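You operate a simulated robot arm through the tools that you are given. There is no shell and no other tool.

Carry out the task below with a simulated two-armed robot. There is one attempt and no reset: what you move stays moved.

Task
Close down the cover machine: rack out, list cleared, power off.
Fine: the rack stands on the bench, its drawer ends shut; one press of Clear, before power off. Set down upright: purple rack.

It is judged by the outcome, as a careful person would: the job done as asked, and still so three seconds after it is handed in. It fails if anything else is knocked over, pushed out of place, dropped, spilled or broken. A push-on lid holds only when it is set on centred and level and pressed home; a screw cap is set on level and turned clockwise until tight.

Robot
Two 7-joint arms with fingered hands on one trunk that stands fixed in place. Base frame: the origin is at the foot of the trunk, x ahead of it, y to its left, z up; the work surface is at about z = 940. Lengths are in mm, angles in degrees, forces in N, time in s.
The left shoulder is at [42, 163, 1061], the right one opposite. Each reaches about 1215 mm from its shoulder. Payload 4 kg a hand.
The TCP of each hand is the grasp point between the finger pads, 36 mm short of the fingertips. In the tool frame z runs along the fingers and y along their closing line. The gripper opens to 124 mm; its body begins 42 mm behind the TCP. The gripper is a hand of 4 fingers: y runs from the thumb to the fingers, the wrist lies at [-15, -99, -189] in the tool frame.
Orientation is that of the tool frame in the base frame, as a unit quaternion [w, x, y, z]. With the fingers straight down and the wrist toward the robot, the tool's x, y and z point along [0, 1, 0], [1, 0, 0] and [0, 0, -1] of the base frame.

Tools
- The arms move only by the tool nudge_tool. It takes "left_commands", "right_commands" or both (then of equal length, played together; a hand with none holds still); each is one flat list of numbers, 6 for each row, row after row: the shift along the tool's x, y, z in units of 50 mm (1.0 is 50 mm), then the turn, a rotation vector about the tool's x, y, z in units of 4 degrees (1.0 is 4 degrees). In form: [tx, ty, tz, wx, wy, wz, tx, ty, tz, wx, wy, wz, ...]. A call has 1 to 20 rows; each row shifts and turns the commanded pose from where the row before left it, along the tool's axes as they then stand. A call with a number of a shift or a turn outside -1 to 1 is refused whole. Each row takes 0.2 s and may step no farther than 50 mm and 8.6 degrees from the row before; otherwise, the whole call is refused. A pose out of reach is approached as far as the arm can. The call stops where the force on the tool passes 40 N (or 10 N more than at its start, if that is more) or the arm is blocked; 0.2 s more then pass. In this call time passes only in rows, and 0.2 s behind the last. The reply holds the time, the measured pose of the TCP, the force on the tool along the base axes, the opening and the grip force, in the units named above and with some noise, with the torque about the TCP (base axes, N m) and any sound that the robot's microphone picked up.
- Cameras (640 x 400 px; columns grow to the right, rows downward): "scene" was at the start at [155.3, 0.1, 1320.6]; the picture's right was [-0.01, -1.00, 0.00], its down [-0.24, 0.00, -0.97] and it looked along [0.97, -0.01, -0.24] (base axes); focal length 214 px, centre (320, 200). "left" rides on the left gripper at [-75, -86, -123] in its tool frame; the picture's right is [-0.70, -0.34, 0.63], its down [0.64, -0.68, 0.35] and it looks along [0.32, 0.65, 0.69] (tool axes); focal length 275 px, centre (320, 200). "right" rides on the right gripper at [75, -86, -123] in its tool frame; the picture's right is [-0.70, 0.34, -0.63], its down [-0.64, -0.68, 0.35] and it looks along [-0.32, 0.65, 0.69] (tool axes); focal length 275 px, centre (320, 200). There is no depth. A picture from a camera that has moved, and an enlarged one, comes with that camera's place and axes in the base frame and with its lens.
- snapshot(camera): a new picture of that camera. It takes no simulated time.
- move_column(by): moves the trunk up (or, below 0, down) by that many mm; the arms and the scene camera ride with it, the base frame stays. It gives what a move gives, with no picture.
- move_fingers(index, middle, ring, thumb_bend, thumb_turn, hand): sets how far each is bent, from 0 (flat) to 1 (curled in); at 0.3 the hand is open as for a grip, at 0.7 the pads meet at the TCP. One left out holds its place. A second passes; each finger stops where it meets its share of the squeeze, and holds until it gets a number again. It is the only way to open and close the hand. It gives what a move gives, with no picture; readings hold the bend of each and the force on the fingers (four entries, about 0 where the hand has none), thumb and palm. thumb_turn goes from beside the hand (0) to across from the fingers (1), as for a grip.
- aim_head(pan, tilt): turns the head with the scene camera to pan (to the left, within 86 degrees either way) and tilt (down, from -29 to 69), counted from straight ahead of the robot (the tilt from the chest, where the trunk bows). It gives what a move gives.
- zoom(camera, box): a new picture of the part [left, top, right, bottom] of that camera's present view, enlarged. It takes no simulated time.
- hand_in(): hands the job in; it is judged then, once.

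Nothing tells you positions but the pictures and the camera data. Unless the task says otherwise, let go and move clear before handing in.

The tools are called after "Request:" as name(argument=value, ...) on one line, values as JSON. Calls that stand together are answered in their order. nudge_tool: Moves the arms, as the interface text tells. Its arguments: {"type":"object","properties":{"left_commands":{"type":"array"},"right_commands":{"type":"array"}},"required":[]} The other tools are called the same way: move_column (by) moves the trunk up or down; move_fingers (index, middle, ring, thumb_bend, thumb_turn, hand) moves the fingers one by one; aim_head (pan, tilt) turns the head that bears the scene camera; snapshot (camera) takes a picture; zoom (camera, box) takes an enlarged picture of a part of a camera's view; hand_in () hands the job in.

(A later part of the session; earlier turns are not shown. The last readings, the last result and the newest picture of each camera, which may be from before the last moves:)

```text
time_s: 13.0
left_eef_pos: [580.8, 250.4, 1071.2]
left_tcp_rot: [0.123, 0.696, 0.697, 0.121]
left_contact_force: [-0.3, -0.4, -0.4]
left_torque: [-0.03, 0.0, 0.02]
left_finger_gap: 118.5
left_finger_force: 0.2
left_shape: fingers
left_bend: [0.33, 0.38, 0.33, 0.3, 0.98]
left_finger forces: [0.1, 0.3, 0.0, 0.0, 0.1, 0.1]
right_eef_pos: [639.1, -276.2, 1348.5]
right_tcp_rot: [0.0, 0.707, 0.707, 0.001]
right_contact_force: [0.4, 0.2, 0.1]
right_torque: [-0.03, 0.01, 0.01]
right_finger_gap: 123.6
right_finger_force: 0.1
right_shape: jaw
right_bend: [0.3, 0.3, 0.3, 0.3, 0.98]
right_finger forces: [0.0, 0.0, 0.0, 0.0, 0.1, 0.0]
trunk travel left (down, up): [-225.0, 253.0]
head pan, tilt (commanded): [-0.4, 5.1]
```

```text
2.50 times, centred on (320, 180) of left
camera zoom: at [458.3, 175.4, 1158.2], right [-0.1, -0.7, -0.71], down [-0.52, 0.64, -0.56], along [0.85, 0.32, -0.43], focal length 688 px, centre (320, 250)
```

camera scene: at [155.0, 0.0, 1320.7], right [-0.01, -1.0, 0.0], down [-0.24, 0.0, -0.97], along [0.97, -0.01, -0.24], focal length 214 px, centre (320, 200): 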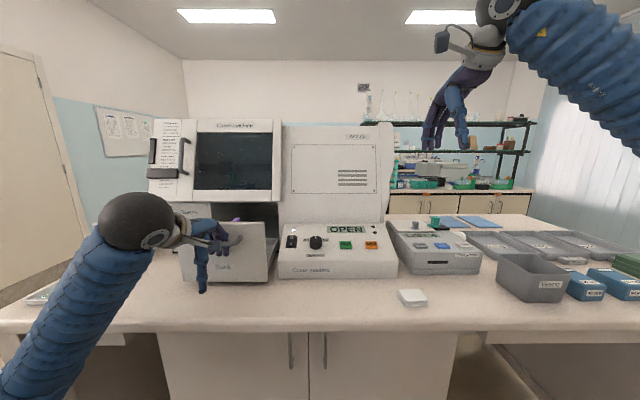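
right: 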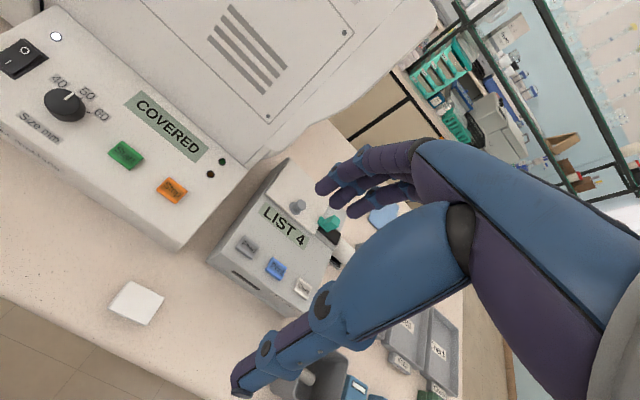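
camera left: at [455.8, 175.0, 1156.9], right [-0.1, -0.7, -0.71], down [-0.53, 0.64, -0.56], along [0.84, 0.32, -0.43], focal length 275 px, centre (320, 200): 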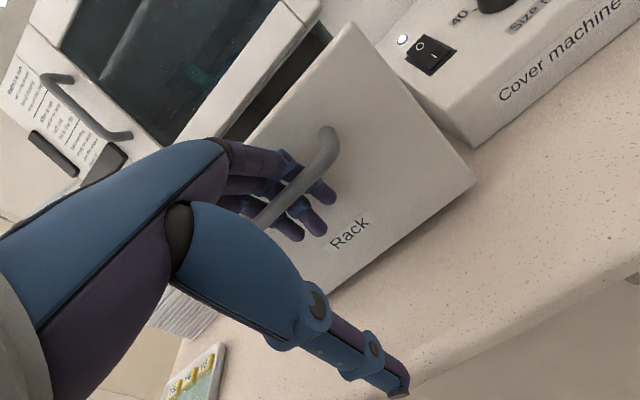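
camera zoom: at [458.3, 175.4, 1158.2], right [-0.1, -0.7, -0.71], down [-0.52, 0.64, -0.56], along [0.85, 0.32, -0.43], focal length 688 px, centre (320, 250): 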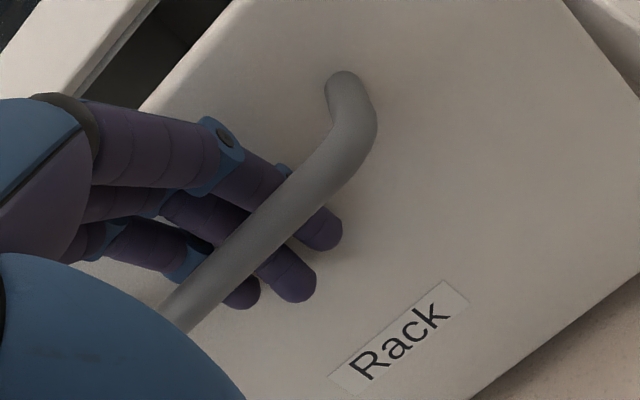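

Request:
nudge_tool(left_commands=[0, 0.137, -0.376, 0, 0, 0, 0, 0.137, -0.376, 0, 0, 0])

Request:
zoom(camera="left", box=[220, 100, 420, 260])

```text
time_s: 13.6
left_eef_pos: [581.7, 249.7, 1111.1]
left_tcp_rot: [0.124, 0.695, 0.697, 0.122]
left_contact_force: [0.3, 0.0, 0.4]
left_torque: [0.03, -0.05, 0.01]
left_finger_gap: 118.3
left_finger_force: 1.0
left_shape: fingers
left_bend: [0.33, 0.38, 0.33, 0.3, 0.98]
left_finger forces: [0.0, 1.3, 0.0, 0.0, 0.0, 0.1]
right_eef_pos: [639.2, -275.5, 1349.7]
right_tcp_rot: [0.0, 0.708, 0.707, 0.0]
right_contact_force: [0.5, 0.3, -0.3]
right_torque: [0.04, 0.01, 0.0]
right_finger_gap: 123.7
right_finger_force: 0.0
right_shape: jaw
right_bend: [0.3, 0.3, 0.3, 0.3, 0.98]
right_finger forces: [0.0, 0.1, 0.1, 0.0, 0.1, 0.0]
trunk travel left (down, up): [-225.0, 253.0]
head pan, tilt (commanded): [-0.4, 5.1]
```

```text
2.50 times, centred on (320, 180) of left
camera zoom: at [458.9, 175.8, 1198.3], right [-0.1, -0.7, -0.71], down [-0.53, 0.64, -0.56], along [0.85, 0.32, -0.43], focal length 688 px, centre (320, 250)
```

zoom: 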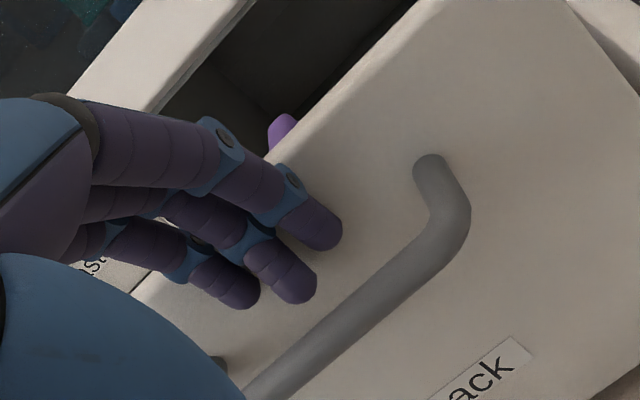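

Clear of the bar. I'll raise the hand further, level it again and look down into the drawer.

Request:
nudge_tool(left_commands=[0, 0.274, -0.752, 0, 0, 0, 0, 0.274, -0.752, 0, 0, 0, 0, 0.274, -0.752, 0, 0, 0, 0, 0.274, -0.752, 0, 0, 0, 0, 0.274, -0.752, 0, 0, 0, 0, 0, 0, 1, 0, 0, 0, 0, 0, 1, 0, 0, 0, 0, 0, 1, 0, 0, 0, 0, 0, 1, 0, 0, 0, 0, 0, 1, 0, 0])

Request:
snapshot(camera="left")

Request:
snapshot(camera="scene")

```text
time_s: 15.8
left_eef_pos: [580.6, 249.4, 1311.4]
left_tcp_rot: [0.0, 0.707, 0.708, -0.001]
left_contact_force: [0.1, -0.8, 0.8]
left_torque: [0.0, 0.01, 0.02]
left_finger_gap: 118.6
left_finger_force: 0.1
left_shape: fingers
left_bend: [0.33, 0.38, 0.33, 0.3, 0.98]
left_finger forces: [0.0, 0.1, 0.0, 0.1, 0.1, 0.0]
right_eef_pos: [639.6, -274.8, 1349.7]
right_tcp_rot: [0.0, 0.707, 0.707, 0.0]
right_contact_force: [0.7, -0.1, -0.4]
right_torque: [0.02, 0.03, 0.02]
right_finger_gap: 123.8
right_finger_force: 0.0
right_shape: jaw
right_bend: [0.3, 0.3, 0.3, 0.3, 0.98]
right_finger forces: [0.1, 0.0, 0.0, 0.0, 0.1, 0.0]
trunk travel left (down, up): [-225.0, 253.0]
head pan, tilt (commanded): [-0.4, 5.1]
```

```text
taken
camera left: at [495.1, 175.0, 1435.2], right [-0.34, -0.7, -0.63], down [-0.68, 0.64, -0.35], along [0.65, 0.32, -0.69], focal length 275 px, centre (320, 200)
```

left: 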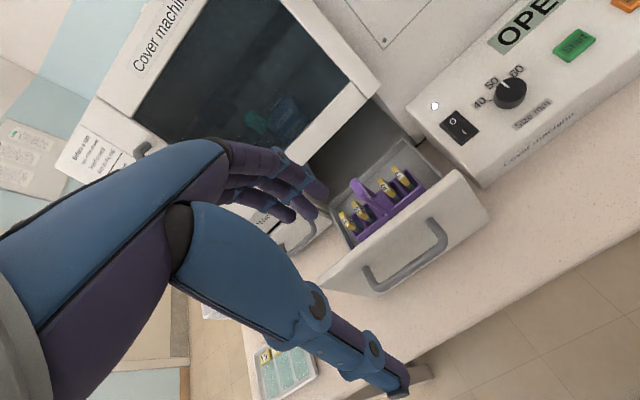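

```text
taken
camera scene: at [155.1, -0.1, 1320.7], right [-0.01, -1.0, 0.0], down [-0.24, 0.0, -0.97], along [0.97, -0.01, -0.24], focal length 214 px, centre (320, 200)
```

scene: 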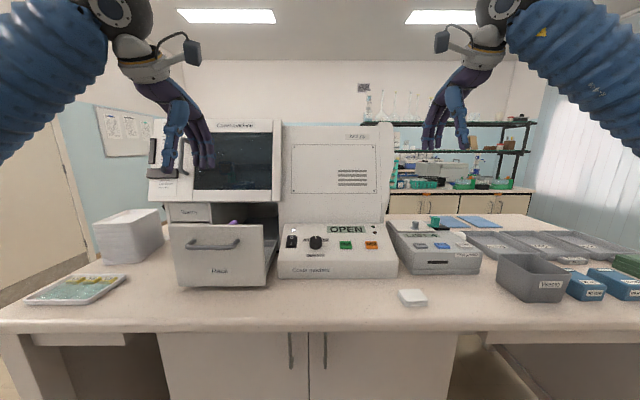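

Request:
zoom(camera="left", box=[300, 100, 500, 300])

Request:
zoom(camera="scene", box=[165, 195, 285, 295])

```text
2.00 times, centred on (400, 200) of left
camera zoom: at [495.1, 175.0, 1435.2], right [-0.34, -0.7, -0.63], down [-0.68, 0.64, -0.35], along [0.65, 0.32, -0.69], focal length 551 px, centre (160, 200)
```

zoom: 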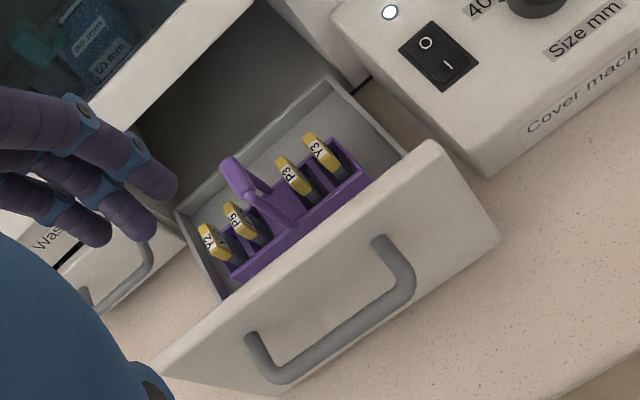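

```text
4.00 times, centred on (225, 245) of scene
camera zoom: at [155.1, -0.1, 1320.7], right [-0.01, -1.0, 0.0], down [-0.24, 0.0, -0.97], along [0.97, -0.01, -0.24], focal length 858 px, centre (700, 20)
```

zoom: 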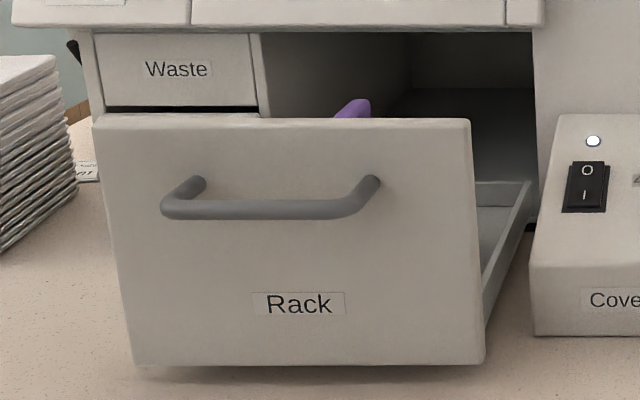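

I can see the purple rack lying along the drawer with four slides (Y2, P5, P3, Y3) standing in it and a centre handle. I'll bring the wrist camera closer for a precise look.

Request:
nudge_tool(left_commands=[0.69, 0, 0, 0, 0, 0, 0.69, 0, 0, 0, 0, 0, 0, 1, 0, 0, 0, 0, 0, 1, 0, 0, 0, 0, 0, 0, 0.9, 0, 0, 0, 0, 0, 0.9, 0, 0, 0])

Request:
snapshot(camera="left")

Request:
zoom(camera="left", box=[300, 80, 520, 300])

```text
time_s: 17.2
left_eef_pos: [684.2, 320.4, 1223.0]
left_tcp_rot: [0.0, 0.706, 0.708, -0.002]
left_contact_force: [-0.8, -0.2, 1.0]
left_torque: [-0.02, 0.04, -0.01]
left_finger_gap: 118.7
left_finger_force: 0.1
left_shape: fingers
left_bend: [0.33, 0.38, 0.33, 0.3, 0.98]
left_finger forces: [0.1, 0.0, 0.0, 0.0, 0.0, 0.0]
right_eef_pos: [638.5, -274.8, 1346.7]
right_tcp_rot: [-0.001, 0.707, 0.707, -0.001]
right_contact_force: [-0.7, -0.2, 0.6]
right_torque: [0.0, -0.03, 0.0]
right_finger_gap: 123.6
right_finger_force: 0.0
right_shape: jaw
right_bend: [0.3, 0.3, 0.3, 0.3, 0.98]
right_finger forces: [0.0, 0.0, 0.0, 0.0, 0.0, 0.0]
trunk travel left (down, up): [-225.0, 253.0]
head pan, tilt (commanded): [-0.4, 5.1]
```

```text
taken
camera left: at [597.6, 246.0, 1346.1], right [-0.34, -0.7, -0.63], down [-0.68, 0.64, -0.35], along [0.65, 0.32, -0.69], focal length 275 px, centre (320, 200)
```

left: 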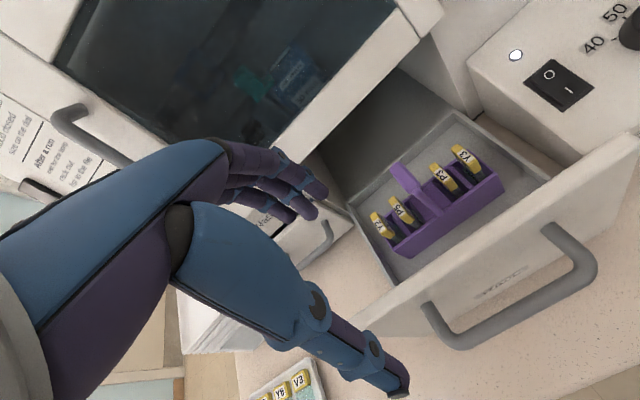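

```text
1.82 times, centred on (410, 190) of left
camera zoom: at [597.6, 246.0, 1346.1], right [-0.34, -0.7, -0.63], down [-0.68, 0.64, -0.35], along [0.65, 0.32, -0.69], focal length 500 px, centre (156, 218)
```

zoom: 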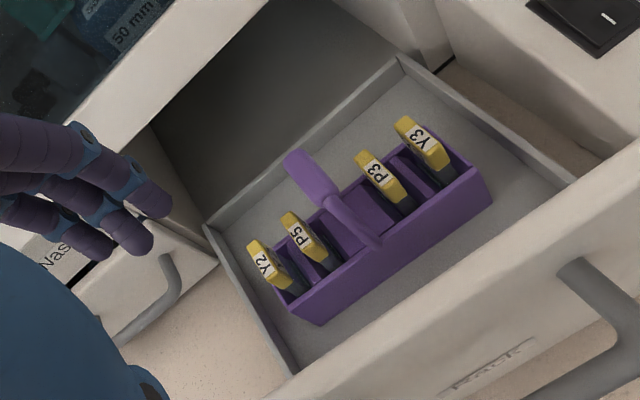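

The rack is a purple tray with a slim stem and grip in the middle. To get a second viewpoint I'll raise the trunk so the head camera can see over the drawer front.

Request:
move_column(by=200)

Request:
aim_head(pan=18, tilt=30)

Request:
snapshot(camera="scene")

Request:
snapshot(camera="left")

```text
time_s: 19.4
left_eef_pos: [681.7, 318.9, 1420.9]
left_tcp_rot: [0.0, 0.706, 0.708, -0.001]
left_contact_force: [0.3, -0.3, -0.6]
left_torque: [-0.02, -0.04, 0.02]
left_finger_gap: 118.5
left_finger_force: 0.0
left_shape: fingers
left_bend: [0.33, 0.38, 0.33, 0.3, 0.98]
left_finger forces: [0.0, 0.0, 0.1, 0.1, 0.1, 0.0]
right_eef_pos: [639.9, -274.7, 1549.0]
right_tcp_rot: [0.0, 0.707, 0.707, -0.001]
right_contact_force: [0.0, -0.5, -0.2]
right_torque: [-0.01, -0.01, -0.03]
right_finger_gap: 123.6
right_finger_force: 0.0
right_shape: jaw
right_bend: [0.3, 0.3, 0.3, 0.3, 0.98]
right_finger forces: [0.1, 0.0, 0.1, 0.0, 0.1, 0.0]
trunk travel left (down, up): [-425.0, 53.0]
head pan, tilt (commanded): [-0.4, 5.1]
```

```text
time_s: 20.3
left_eef_pos: [681.8, 319.0, 1421.3]
left_tcp_rot: [0.0, 0.705, 0.709, -0.001]
left_contact_force: [0.1, -0.5, 0.3]
left_torque: [0.0, -0.01, 0.0]
left_finger_gap: 118.4
left_finger_force: 0.0
left_shape: fingers
left_bend: [0.33, 0.38, 0.33, 0.3, 0.98]
left_finger forces: [0.0, 0.0, 0.0, 0.1, 0.1, 0.0]
right_eef_pos: [639.9, -275.9, 1549.9]
right_tcp_rot: [0.0, 0.707, 0.707, 0.0]
right_contact_force: [0.2, 0.0, 0.6]
right_torque: [-0.04, 0.01, 0.0]
right_finger_gap: 123.7
right_finger_force: 0.1
right_shape: jaw
right_bend: [0.3, 0.3, 0.3, 0.3, 0.98]
right_finger forces: [0.0, 0.0, 0.0, 0.0, 0.1, 0.0]
trunk travel left (down, up): [-425.0, 53.0]
head pan, tilt (commanded): [18.0, 30.0]
```

```text
taken
camera scene: at [79.9, 28.6, 1502.6], right [0.31, -0.95, 0.0], down [-0.48, -0.15, -0.86], along [0.82, 0.27, -0.51], focal length 214 px, centre (320, 200)
```

scene: 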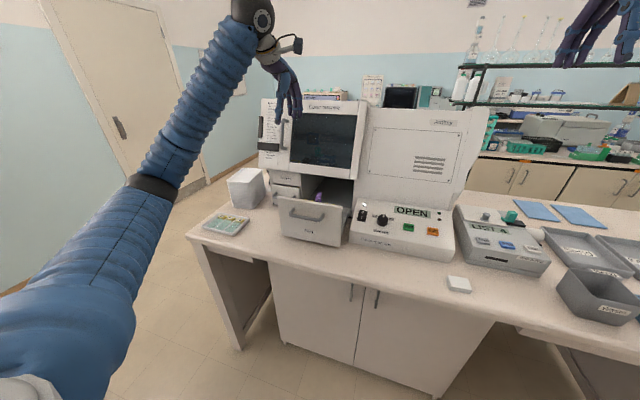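

```text
taken
camera left: at [595.0, 244.8, 1544.8], right [-0.34, -0.7, -0.63], down [-0.68, 0.64, -0.35], along [0.65, 0.32, -0.69], focal length 275 px, centre (320, 200)
```

left: 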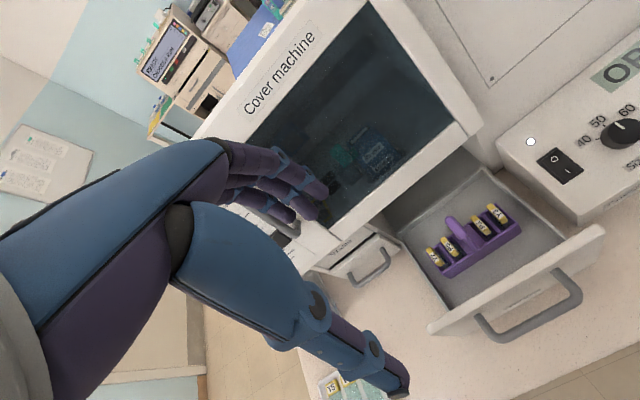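

Request:
zoom(camera="scene", box=[270, 160, 370, 250])

Request:
zoom(camera="left", box=[390, 160, 610, 340])

```text
4.44 times, centred on (320, 205) of scene
camera zoom: at [79.9, 28.6, 1502.6], right [0.31, -0.95, 0.0], down [-0.48, -0.15, -0.86], along [0.82, 0.27, -0.51], focal length 953 px, centre (320, 178)
```

zoom: 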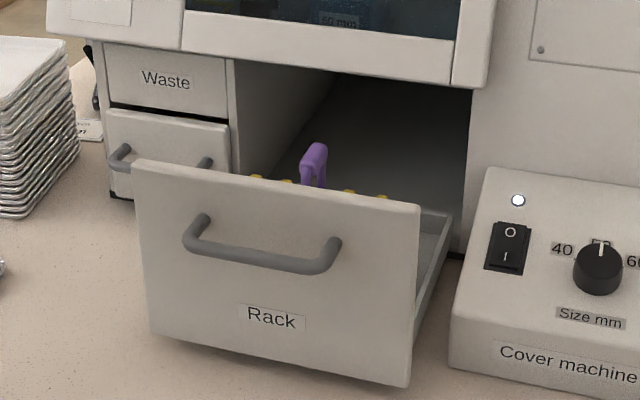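

```text
2.22 times, centred on (500, 250) of left
camera zoom: at [595.0, 244.8, 1544.8], right [-0.34, -0.7, -0.63], down [-0.68, 0.64, -0.35], along [0.65, 0.32, -0.69], focal length 612 px, centre (-80, 89)
```

zoom: 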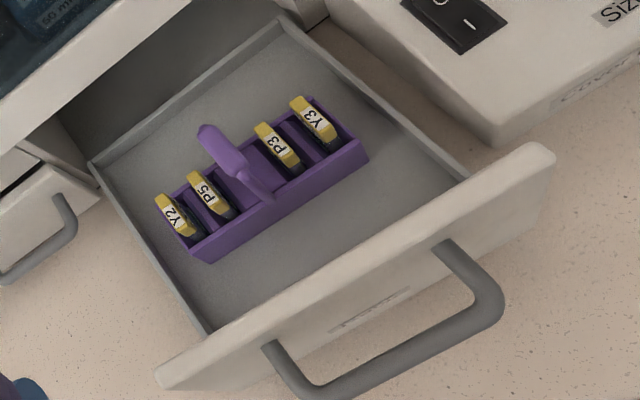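

The handle is an arch with its grip bar running along x, from about (755, 262) to (796, 262) at z≈1090; slide tops are lower, at about z=1054. I'll turn the left hand 90° about the vertical (up here, clear of everything) so thumb and fingers close across the bar.

Request:
nudge_tool(left_commands=[0, 0, 0, 0, 0, 1, 0, 0, 0, 0, 0, 1, 0, 0, 0, 0, 0, 1, 0, 0, 0, 0, 0, 1, 0, 0, 0, 0, 0, 1, 0, 0, 0, 0, 0, 1, 0, 0, 0, 0, 0, 1, 0, 0, 0, 0, 0, 1, 0, 0, 0, 0, 0, 1, 0, 0, 0, 0, 0, 1, 0, 0, 0, 0, 0, 1, 0, 0, 0, 0, 0, 1])

Request:
snapshot(camera="scene")

Request:
snapshot(camera="left")

```text
time_s: 22.9
left_eef_pos: [680.7, 318.7, 1421.5]
left_tcp_rot: [0.0, 0.933, 0.359, 0.0]
left_contact_force: [0.9, -0.6, -0.1]
left_torque: [0.01, 0.01, 0.0]
left_finger_gap: 118.8
left_finger_force: 0.0
left_shape: fingers
left_bend: [0.33, 0.38, 0.33, 0.3, 0.98]
left_finger forces: [0.0, 0.0, 0.0, 0.0, 0.1, 0.1]
right_eef_pos: [638.9, -275.7, 1548.9]
right_tcp_rot: [0.0, 0.707, 0.707, 0.0]
right_contact_force: [0.0, 0.2, 0.0]
right_torque: [-0.04, 0.03, 0.01]
right_finger_gap: 123.6
right_finger_force: 0.0
right_shape: jaw
right_bend: [0.3, 0.3, 0.3, 0.3, 0.98]
right_finger forces: [0.0, 0.1, 0.0, 0.0, 0.1, 0.0]
trunk travel left (down, up): [-425.0, 53.0]
head pan, tilt (commanded): [18.0, 30.0]
```

```text
taken
camera scene: at [80.1, 28.7, 1502.5], right [0.31, -0.95, 0.0], down [-0.48, -0.15, -0.86], along [0.82, 0.27, -0.51], focal length 214 px, centre (320, 200)
```

scene: 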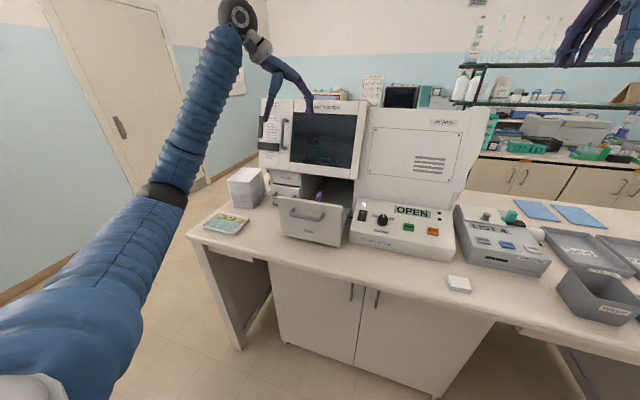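

```text
taken
camera left: at [567.4, 333.2, 1544.2], right [-0.74, -0.22, -0.63], down [0.02, 0.94, -0.35], along [0.67, -0.27, -0.69], focal length 275 px, centre (320, 200)
```

left: 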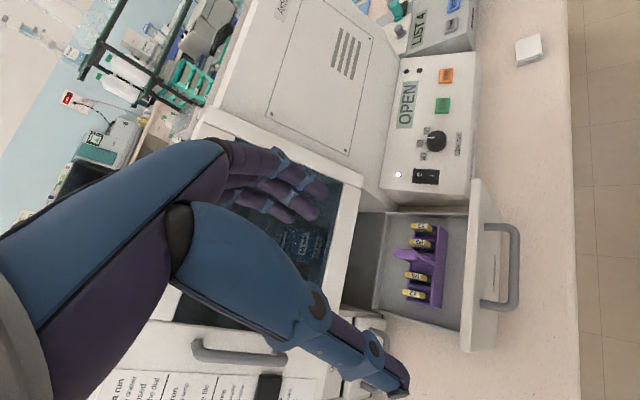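

Rotation is going fine; I'll complete the remaining 42° and check the view.

Request:
nudge_tool(left_commands=[0, 0, 0, 0, 0, 1, 0, 0, 0, 0, 0, 1, 0, 0, 0, 0, 0, 1, 0, 0, 0, 0, 0, 1, 0, 0, 0, 0, 0, 1, 0, 0, 0, 0, 0, 1, 0, 0, 0, 0, 0, 1, 0, 0, 0, 0, 0, 1, 0, 0, 0, 0, 0, 1, 0, 0, 0, 0, 0, 1, 0, 0, 0, 0, 0, 0.5])

Request:
snapshot(camera="left")

Request:
snapshot(camera="scene")

```text
time_s: 25.3
left_eef_pos: [680.8, 318.5, 1420.1]
left_tcp_rot: [0.0, 1.0, 0.001, -0.001]
left_contact_force: [0.5, 0.6, 0.4]
left_torque: [-0.01, -0.02, -0.02]
left_finger_gap: 118.7
left_finger_force: 0.0
left_shape: fingers
left_bend: [0.33, 0.38, 0.33, 0.3, 0.98]
left_finger forces: [0.0, 0.0, 0.0, 0.1, 0.1, 0.0]
right_eef_pos: [638.6, -275.7, 1549.6]
right_tcp_rot: [0.001, 0.708, 0.707, 0.001]
right_contact_force: [0.5, 0.3, -0.3]
right_torque: [0.0, 0.01, 0.0]
right_finger_gap: 123.5
right_finger_force: 0.1
right_shape: jaw
right_bend: [0.3, 0.3, 0.3, 0.3, 0.98]
right_finger forces: [0.1, 0.0, 0.0, 0.1, 0.0, 0.0]
trunk travel left (down, up): [-425.0, 53.0]
head pan, tilt (commanded): [18.0, 30.0]
```

```text
taken
camera left: at [605.7, 405.7, 1544.9], right [-0.7, 0.33, -0.63], down [0.64, 0.68, -0.35], along [0.32, -0.65, -0.69], focal length 275 px, centre (320, 200)
```

left: 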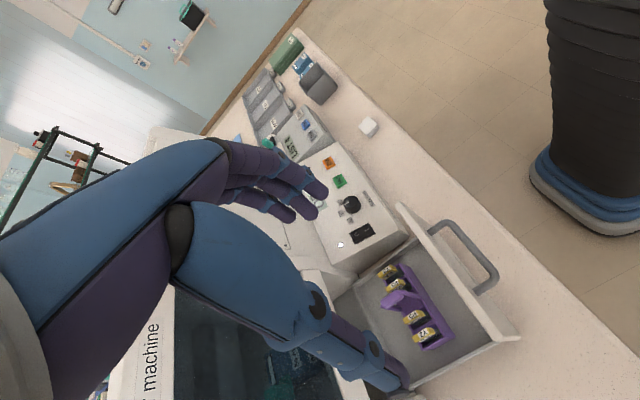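

```text
taken
camera scene: at [79.9, 28.6, 1502.5], right [0.31, -0.95, 0.0], down [-0.48, -0.15, -0.86], along [0.82, 0.27, -0.51], focal length 214 px, centre (320, 200)
```

scene: 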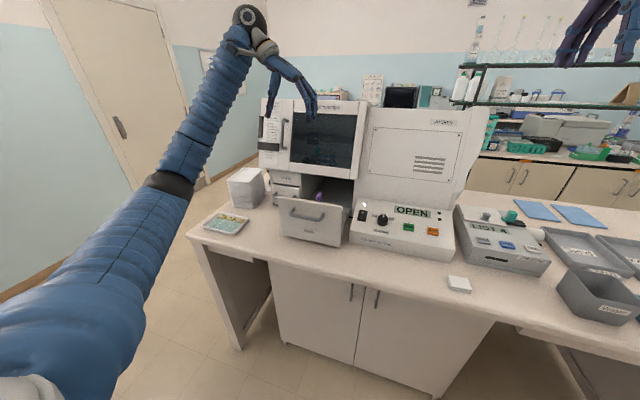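

The hand is turned: tool x now points ahead, thumb to the left and fingers to the right. I'll zoom to recheck the arch location from this new viewpoint.

Request:
zoom(camera="left", box=[330, 220, 530, 380])

```text
2.50 times, centred on (430, 300) of left
camera zoom: at [605.7, 405.7, 1544.9], right [-0.7, 0.33, -0.63], down [0.64, 0.68, -0.35], along [0.32, -0.65, -0.69], focal length 688 px, centre (45, -50)
```

zoom: 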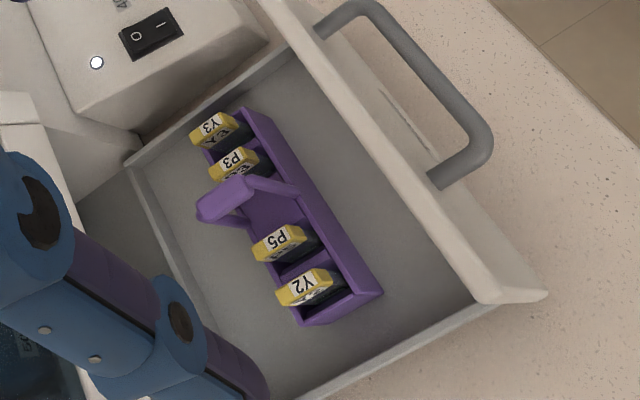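

Consistent two-view fix: the grip bar is at about x 753–787, y 260.5, z≈1098; slide tops at about z=1063. I'll move over the arch and down to z≈1200 first.

Request:
nudge_tool(left_commands=[0.83, 0, 0, 0, 0, 0, 0.83, 0, 0, 0, 0, 0, 0, 0.58, 0, 0, 0, 0, 0, 0.58, 0, 0, 0, 0, 0, 0, 0.9, 0, 0, 0, 0, 0, 0.9, 0, 0, 0, 0, 0, 0.9, 0, 0, 0, 0, 0, 0.9, 0, 0, 0, 0, 0, 0.8, 0, 0, 0])

Request:
snapshot(camera="left")

Request:
zoom(camera="scene", box=[220, 100, 380, 250])

```text
time_s: 27.3
left_eef_pos: [762.8, 260.9, 1201.5]
left_tcp_rot: [0.001, 1.0, 0.0, 0.0]
left_contact_force: [0.0, -0.2, 0.3]
left_torque: [0.01, 0.01, 0.03]
left_finger_gap: 118.7
left_finger_force: 0.1
left_shape: fingers
left_bend: [0.33, 0.38, 0.33, 0.3, 0.98]
left_finger forces: [0.0, 0.1, 0.1, 0.0, 0.0, 0.0]
right_eef_pos: [639.2, -274.9, 1548.4]
right_tcp_rot: [0.0, 0.707, 0.707, 0.001]
right_contact_force: [-0.1, 0.0, 0.4]
right_torque: [0.02, -0.02, 0.01]
right_finger_gap: 123.6
right_finger_force: 0.0
right_shape: jaw
right_bend: [0.3, 0.3, 0.3, 0.3, 0.98]
right_finger forces: [0.0, 0.0, 0.0, 0.1, 0.1, 0.1]
trunk travel left (down, up): [-425.0, 53.0]
head pan, tilt (commanded): [18.0, 30.0]
```

```text
taken
camera left: at [686.9, 347.9, 1325.4], right [-0.7, 0.33, -0.63], down [0.64, 0.68, -0.35], along [0.32, -0.65, -0.69], focal length 275 px, centre (320, 200)
```

left: 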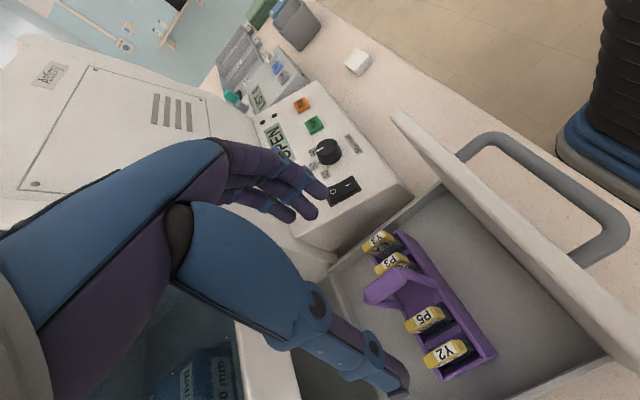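

```text
2.67 times, centred on (300, 175) of scene
camera zoom: at [80.4, 28.6, 1502.4], right [0.31, -0.95, 0.0], down [-0.48, -0.15, -0.86], along [0.82, 0.27, -0.51], focal length 572 px, centre (373, 267)
```

zoom: 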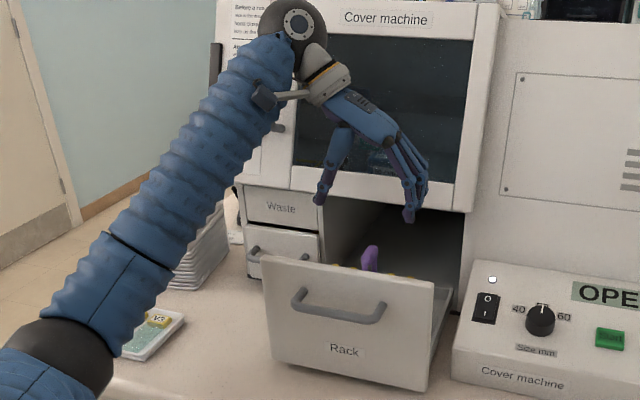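

Request:
zoom(camera="left", box=[330, 220, 530, 380])

Request:
zoom(camera="scene", box=[280, 120, 350, 190])

```text
2.50 times, centred on (430, 300) of left
camera zoom: at [686.9, 347.9, 1325.4], right [-0.7, 0.33, -0.63], down [0.64, 0.68, -0.35], along [0.32, -0.65, -0.69], focal length 688 px, centre (45, -50)
```

zoom: 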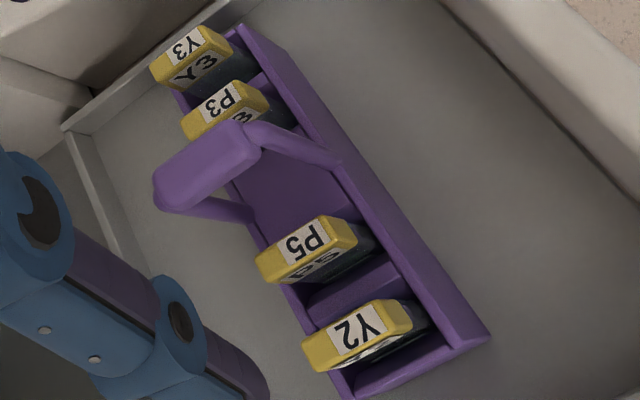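

```text
5.71 times, centred on (315, 155) of scene
camera zoom: at [80.4, 28.6, 1502.4], right [0.31, -0.95, 0.0], down [-0.48, -0.15, -0.86], along [0.82, 0.27, -0.51], focal length 1226 px, centre (349, 457)
```

zoom: 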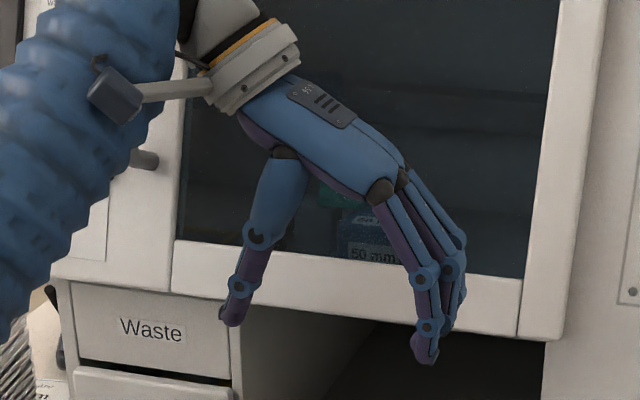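

The bar centre is at about (771, 261.5, ~1097), 12 mm thick and 40 mm long. I'll descend to z≈1140 and check alignment.

Request:
nudge_tool(left_commands=[0.02, -0.01, 0.6, 0, 0, 0, 0, 0, 0.6, 0, 0, 0])

Request:
snapshot(camera="left")

Request:
zoom(camera="scene", box=[270, 130, 360, 220])

```text
time_s: 27.9
left_eef_pos: [764.3, 262.3, 1141.7]
left_tcp_rot: [0.001, 1.0, 0.001, -0.001]
left_contact_force: [-0.2, 0.7, 0.7]
left_torque: [0.02, 0.0, -0.02]
left_finger_gap: 118.6
left_finger_force: 0.2
left_shape: fingers
left_bend: [0.33, 0.38, 0.33, 0.3, 0.98]
left_finger forces: [0.1, 0.1, 0.0, 0.0, 0.1, 0.0]
right_eef_pos: [638.9, -274.6, 1549.7]
right_tcp_rot: [0.0, 0.707, 0.708, 0.0]
right_contact_force: [0.0, 0.8, 0.2]
right_torque: [-0.03, 0.01, 0.03]
right_finger_gap: 123.8
right_finger_force: 0.0
right_shape: jaw
right_bend: [0.3, 0.3, 0.3, 0.3, 0.98]
right_finger forces: [0.1, 0.0, 0.0, 0.0, 0.0, 0.0]
trunk travel left (down, up): [-425.0, 53.0]
head pan, tilt (commanded): [18.0, 30.0]
```

```text
taken
camera left: at [688.6, 348.5, 1265.2], right [-0.7, 0.33, -0.63], down [0.64, 0.68, -0.35], along [0.32, -0.65, -0.69], focal length 275 px, centre (320, 200)
```

left: 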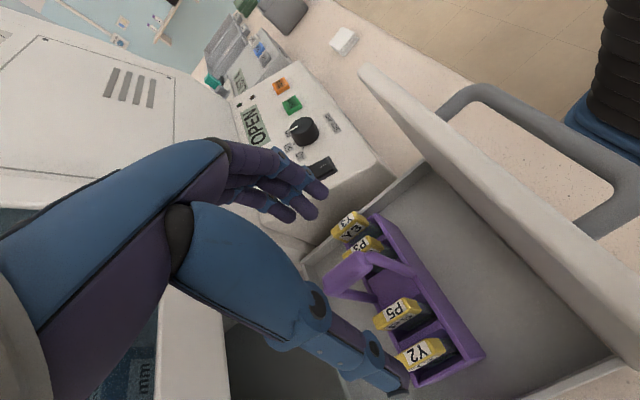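

```text
4.44 times, centred on (315, 175) of scene
camera zoom: at [80.2, 28.7, 1502.4], right [0.31, -0.95, 0.0], down [-0.48, -0.15, -0.86], along [0.82, 0.27, -0.51], focal length 953 px, centre (342, 311)
```

zoom: 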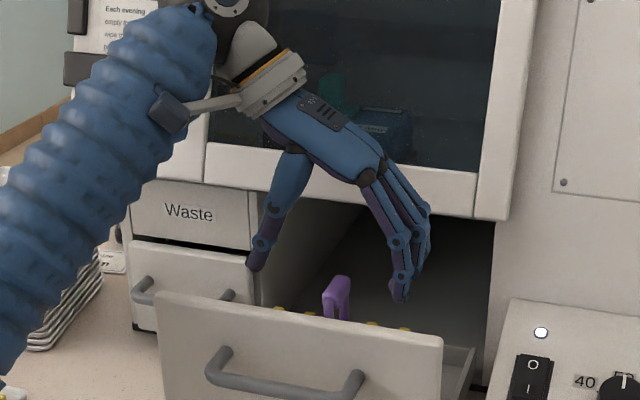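

Request:
zoom(camera="left", box=[280, 180, 480, 400])

```text
1.82 times, centred on (380, 290) of left
camera zoom: at [688.6, 348.5, 1265.2], right [-0.7, 0.33, -0.63], down [0.64, 0.68, -0.35], along [0.32, -0.65, -0.69], focal length 500 px, centre (211, 36)
```

zoom: 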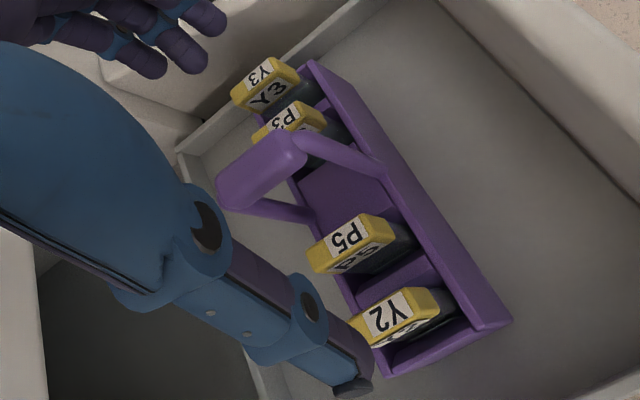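

Alignment looks right: thumb and fingers straddle the arch, the tips will stay above the slide labels. Descending to z≈1107.

Request:
nudge_tool(left_commands=[0.02, 0.02, 0.35, 0, 0, 0, 0, 0.02, 0.35, 0, 0, 0])

Request:
zoom(camera="left", box=[250, 150, 490, 400])

Request:
zoom(camera="scene", box=[270, 140, 350, 220])

```text
time_s: 28.5
left_eef_pos: [763.2, 257.9, 1107.1]
left_tcp_rot: [0.001, 1.0, 0.001, -0.001]
left_contact_force: [-0.9, -0.6, -0.3]
left_torque: [-0.02, -0.02, 0.01]
left_finger_gap: 118.5
left_finger_force: 0.1
left_shape: fingers
left_bend: [0.33, 0.38, 0.33, 0.3, 0.98]
left_finger forces: [0.1, 0.0, 0.0, 0.0, 0.1, 0.1]
right_eef_pos: [639.8, -275.1, 1549.1]
right_tcp_rot: [0.0, 0.707, 0.707, 0.0]
right_contact_force: [-0.5, 0.8, 0.0]
right_torque: [-0.02, 0.01, 0.02]
right_finger_gap: 123.8
right_finger_force: 0.1
right_shape: jaw
right_bend: [0.3, 0.3, 0.3, 0.3, 0.98]
right_finger forces: [0.0, 0.0, 0.1, 0.1, 0.0, 0.0]
trunk travel left (down, up): [-425.0, 53.0]
head pan, tilt (commanded): [18.0, 30.0]
```

```text
1.60 times, centred on (370, 275) of left
camera zoom: at [688.0, 345.6, 1230.0], right [-0.7, 0.33, -0.63], down [0.64, 0.68, -0.35], along [0.32, -0.65, -0.69], focal length 440 px, centre (240, 80)
```

zoom: 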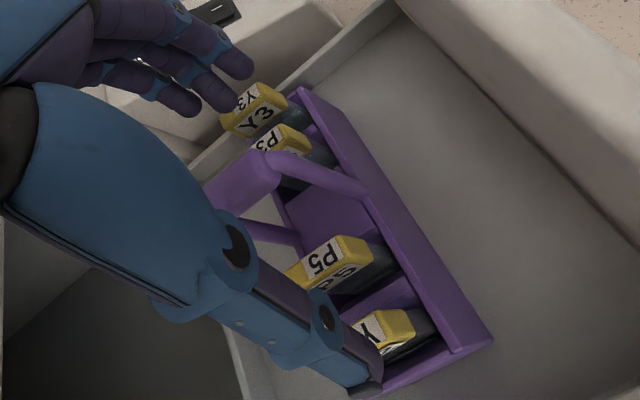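

```text
5.00 times, centred on (310, 180) of scene
camera zoom: at [79.9, 28.6, 1502.5], right [0.31, -0.95, 0.0], down [-0.48, -0.15, -0.86], along [0.82, 0.27, -0.51], focal length 1072 px, centre (370, 300)
```

zoom: 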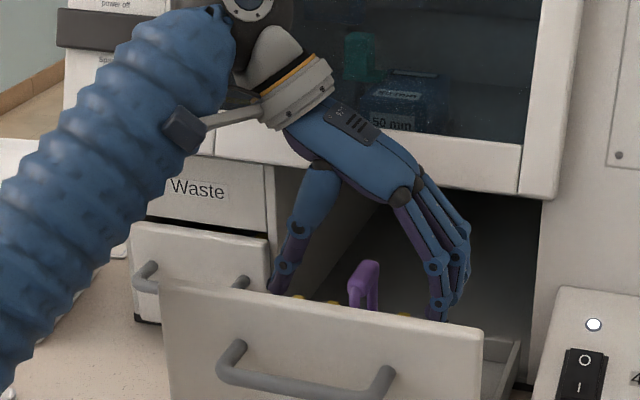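

Both sides are clear of slides. Closing thumb and fingers partway first.

Request:
move_fingers(hand="left", index=0.5, middle=0.5, ring=0.5, thumb_bend=0.5)

Request:
zoom(camera="left", box=[250, 150, 490, 400])

Request:
zoom(camera="scene", box=[270, 140, 350, 220])

```text
time_s: 29.5
left_eef_pos: [763.4, 260.0, 1106.3]
left_tcp_rot: [0.001, 1.0, 0.002, -0.001]
left_contact_force: [0.5, 0.6, 0.6]
left_torque: [-0.02, -0.01, -0.02]
left_finger_gap: 62.1
left_finger_force: 0.0
left_shape: fingers
left_bend: [0.5, 0.5, 0.5, 0.5, 0.98]
left_finger forces: [0.0, 0.0, 0.0, 0.0, 0.0, 0.0]
right_eef_pos: [638.0, -274.2, 1549.1]
right_tcp_rot: [0.0, 0.707, 0.707, 0.0]
right_contact_force: [-0.8, -0.8, 1.1]
right_torque: [0.02, -0.02, 0.0]
right_finger_gap: 123.7
right_finger_force: 0.1
right_shape: jaw
right_bend: [0.3, 0.3, 0.3, 0.3, 0.98]
right_finger forces: [0.0, 0.0, 0.0, 0.0, 0.0, 0.0]
trunk travel left (down, up): [-425.0, 53.0]
head pan, tilt (commanded): [18.0, 30.0]
```

```text
1.60 times, centred on (370, 275) of left
camera zoom: at [688.1, 345.6, 1230.2], right [-0.7, 0.33, -0.63], down [0.64, 0.68, -0.35], along [0.32, -0.65, -0.69], focal length 440 px, centre (240, 80)
```

zoom: 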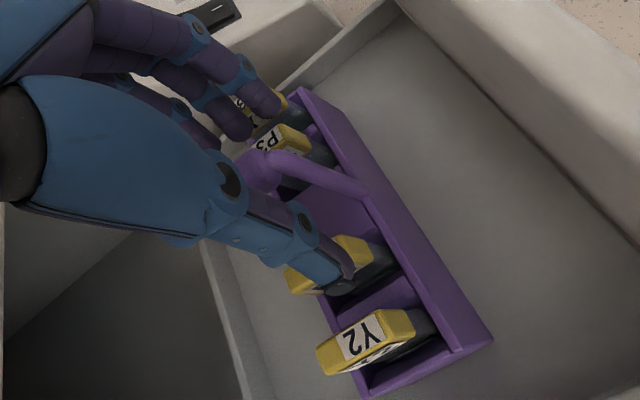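

```text
5.00 times, centred on (310, 180) of scene
camera zoom: at [80.0, 28.6, 1502.5], right [0.31, -0.95, 0.0], down [-0.48, -0.15, -0.86], along [0.82, 0.27, -0.51], focal length 1072 px, centre (370, 300)
```

zoom: 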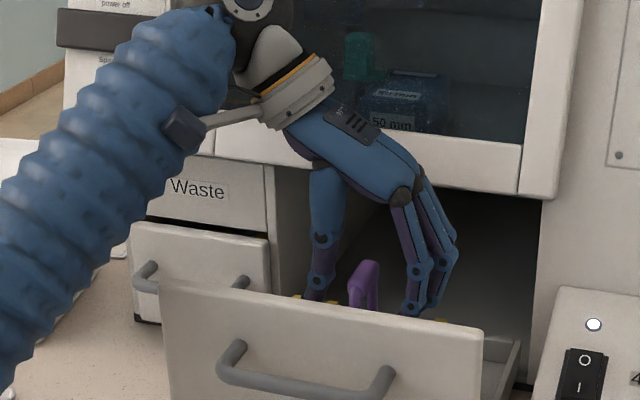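

Request:
move_fingers(hand="left", index=0.6, middle=0.6, ring=0.6, thumb_bend=0.6)

Request:
zoom(camera="left", box=[250, 150, 490, 400])

Request:
zoom(camera="scene", box=[270, 140, 350, 220])

```text
time_s: 30.5
left_eef_pos: [765.0, 260.1, 1107.6]
left_tcp_rot: [0.0, 1.0, 0.002, -0.001]
left_contact_force: [0.8, 1.1, -0.8]
left_torque: [-0.03, 0.03, -0.03]
left_finger_gap: 32.4
left_finger_force: 0.8
left_shape: fingers
left_bend: [0.6, 0.6, 0.6, 0.6, 0.98]
left_finger forces: [0.0, 0.0, 0.0, 0.0, 1.0, 0.0]
right_eef_pos: [638.3, -276.5, 1549.1]
right_tcp_rot: [0.0, 0.707, 0.707, 0.0]
right_contact_force: [-0.2, -0.3, -0.3]
right_torque: [0.01, -0.03, 0.02]
right_finger_gap: 123.5
right_finger_force: 0.0
right_shape: jaw
right_bend: [0.3, 0.3, 0.3, 0.3, 0.98]
right_finger forces: [0.1, 0.1, 0.1, 0.0, 0.0, 0.0]
trunk travel left (down, up): [-425.0, 53.0]
head pan, tilt (commanded): [18.0, 30.0]
```

```text
1.60 times, centred on (370, 275) of left
camera zoom: at [688.1, 345.7, 1230.1], right [-0.7, 0.33, -0.63], down [0.64, 0.68, -0.35], along [0.32, -0.65, -0.69], focal length 440 px, centre (240, 80)
```

zoom: 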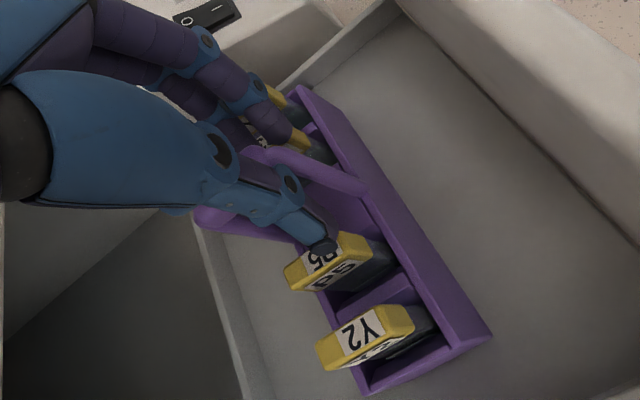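

```text
5.00 times, centred on (310, 180) of scene
camera zoom: at [80.0, 28.7, 1502.5], right [0.31, -0.95, 0.0], down [-0.48, -0.15, -0.86], along [0.82, 0.27, -0.51], focal length 1072 px, centre (370, 300)
```

zoom: 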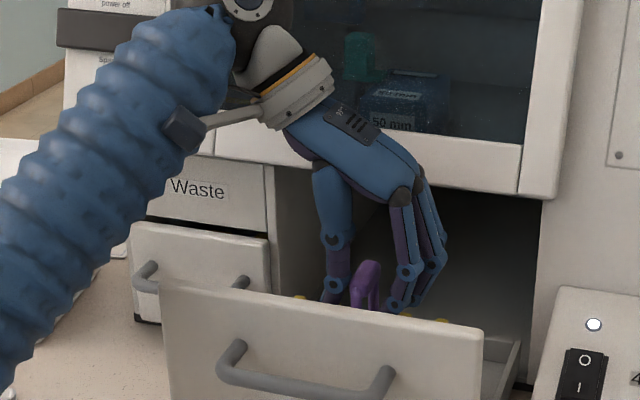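

Thumb is just touching. Closing to a firm grip.

Request:
move_fingers(hand="left", index=0.72, middle=0.72, ring=0.72, thumb_bend=0.64)

Request:
zoom(camera="left", box=[250, 150, 490, 400])

Request:
zoom(camera="scene", box=[270, 140, 350, 220])

```text
time_s: 31.5
left_eef_pos: [763.5, 258.6, 1106.6]
left_tcp_rot: [0.002, 1.0, 0.002, -0.002]
left_contact_force: [0.0, 0.2, -2.7]
left_torque: [-0.1, 0.05, -0.01]
left_finger_gap: 19.1
left_finger_force: 9.6
left_shape: fingers
left_bend: [0.67, 0.71, 0.71, 0.62, 0.96]
left_finger forces: [5.5, 1.9, 3.9, 0.0, 7.9, 0.0]
right_eef_pos: [638.9, -275.3, 1549.2]
right_tcp_rot: [0.001, 0.707, 0.707, 0.0]
right_contact_force: [-0.2, -0.7, 0.0]
right_torque: [0.01, 0.01, -0.01]
right_finger_gap: 123.6
right_finger_force: 0.2
right_shape: jaw
right_bend: [0.3, 0.3, 0.3, 0.3, 0.98]
right_finger forces: [0.1, 0.0, 0.1, 0.0, 0.0, 0.0]
trunk travel left (down, up): [-425.0, 53.0]
head pan, tilt (commanded): [18.0, 30.0]
```

```text
1.60 times, centred on (370, 275) of left
camera zoom: at [688.3, 345.7, 1230.0], right [-0.7, 0.33, -0.63], down [0.64, 0.68, -0.35], along [0.32, -0.65, -0.69], focal length 440 px, centre (240, 80)
```

zoom: 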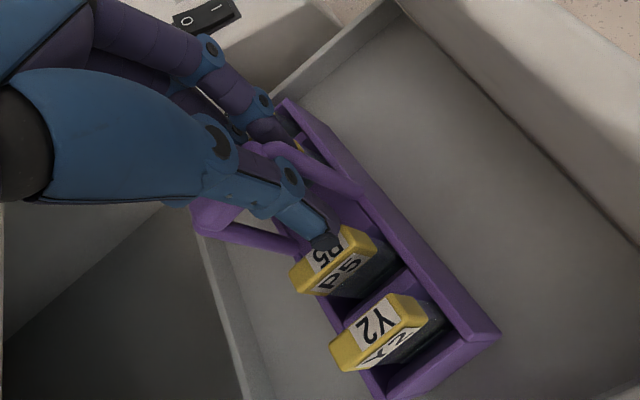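

```text
5.00 times, centred on (310, 180) of scene
camera zoom: at [80.3, 28.7, 1502.5], right [0.31, -0.95, 0.0], down [-0.48, -0.15, -0.86], along [0.82, 0.27, -0.51], focal length 1072 px, centre (370, 300)
```

zoom: 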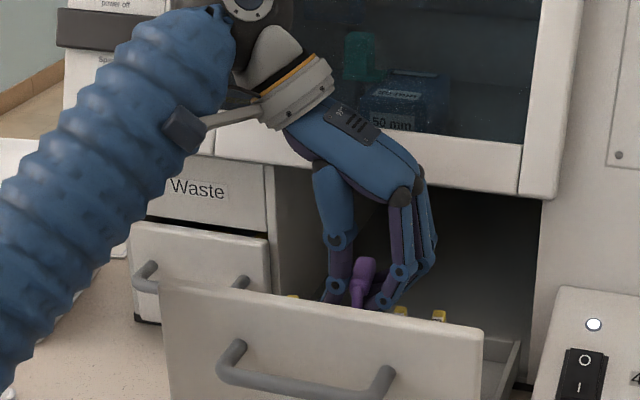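

Grip made; the rack yawed a few degrees but is held. I'll firm up a bit, then lift slowly and watch.

Request:
move_fingers(hand="left", index=0.8, middle=0.85, ring=0.85, thumb_bend=0.72)

Request:
zoom(camera="left", box=[250, 150, 490, 400])

```text
time_s: 32.5
left_eef_pos: [765.0, 259.6, 1105.9]
left_tcp_rot: [0.001, 1.0, 0.002, -0.001]
left_contact_force: [-0.5, 0.6, -4.1]
left_torque: [-0.13, 0.11, -0.01]
left_finger_gap: 16.9
left_finger_force: 41.6
left_shape: fingers
left_bend: [0.72, 0.76, 0.77, 0.65, 0.91]
left_finger forces: [16.0, 14.3, 11.5, 0.0, 41.9, 0.0]
right_eef_pos: [639.8, -275.9, 1550.1]
right_tcp_rot: [0.0, 0.707, 0.707, 0.0]
right_contact_force: [0.5, -0.6, -0.3]
right_torque: [-0.01, 0.05, -0.01]
right_finger_gap: 123.9
right_finger_force: 0.1
right_shape: jaw
right_bend: [0.3, 0.3, 0.3, 0.3, 0.98]
right_finger forces: [0.1, 0.0, 0.0, 0.1, 0.0, 0.1]
trunk travel left (down, up): [-425.0, 53.0]
head pan, tilt (commanded): [18.0, 30.0]
```

```text
1.60 times, centred on (370, 275) of left
camera zoom: at [688.3, 345.7, 1229.9], right [-0.7, 0.33, -0.63], down [0.64, 0.68, -0.35], along [0.32, -0.65, -0.69], focal length 440 px, centre (240, 80)
```

zoom: 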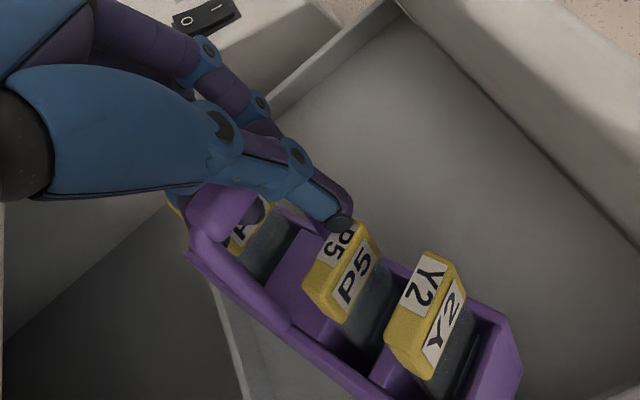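

The harder squeeze has turned the rack noticeably. I need to see what happened before anything else.

Request:
zoom(camera="scene", box=[270, 140, 350, 220])

Request:
snapshot(camera="left")

```text
5.00 times, centred on (310, 180) of scene
camera zoom: at [80.3, 28.7, 1502.5], right [0.31, -0.95, 0.0], down [-0.48, -0.15, -0.86], along [0.82, 0.27, -0.51], focal length 1072 px, centre (370, 300)
```

zoom: 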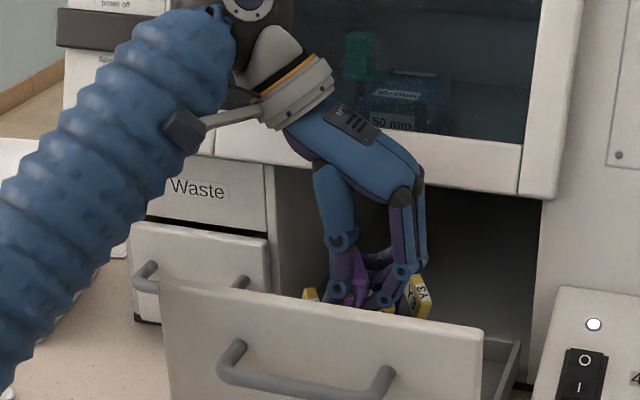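

```text
taken
camera left: at [688.3, 345.7, 1229.9], right [-0.7, 0.33, -0.63], down [0.64, 0.68, -0.35], along [0.32, -0.65, -0.69], focal length 275 px, centre (320, 200)
```

left: 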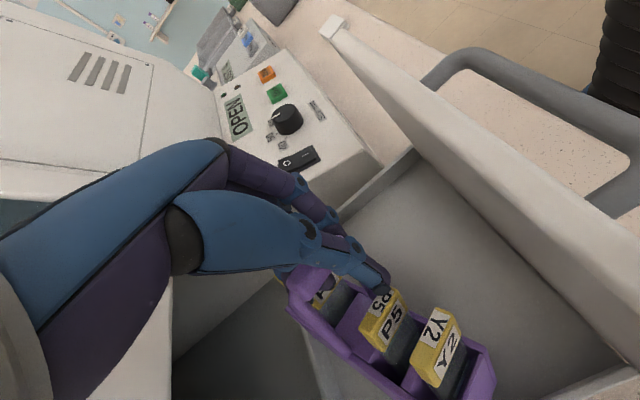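

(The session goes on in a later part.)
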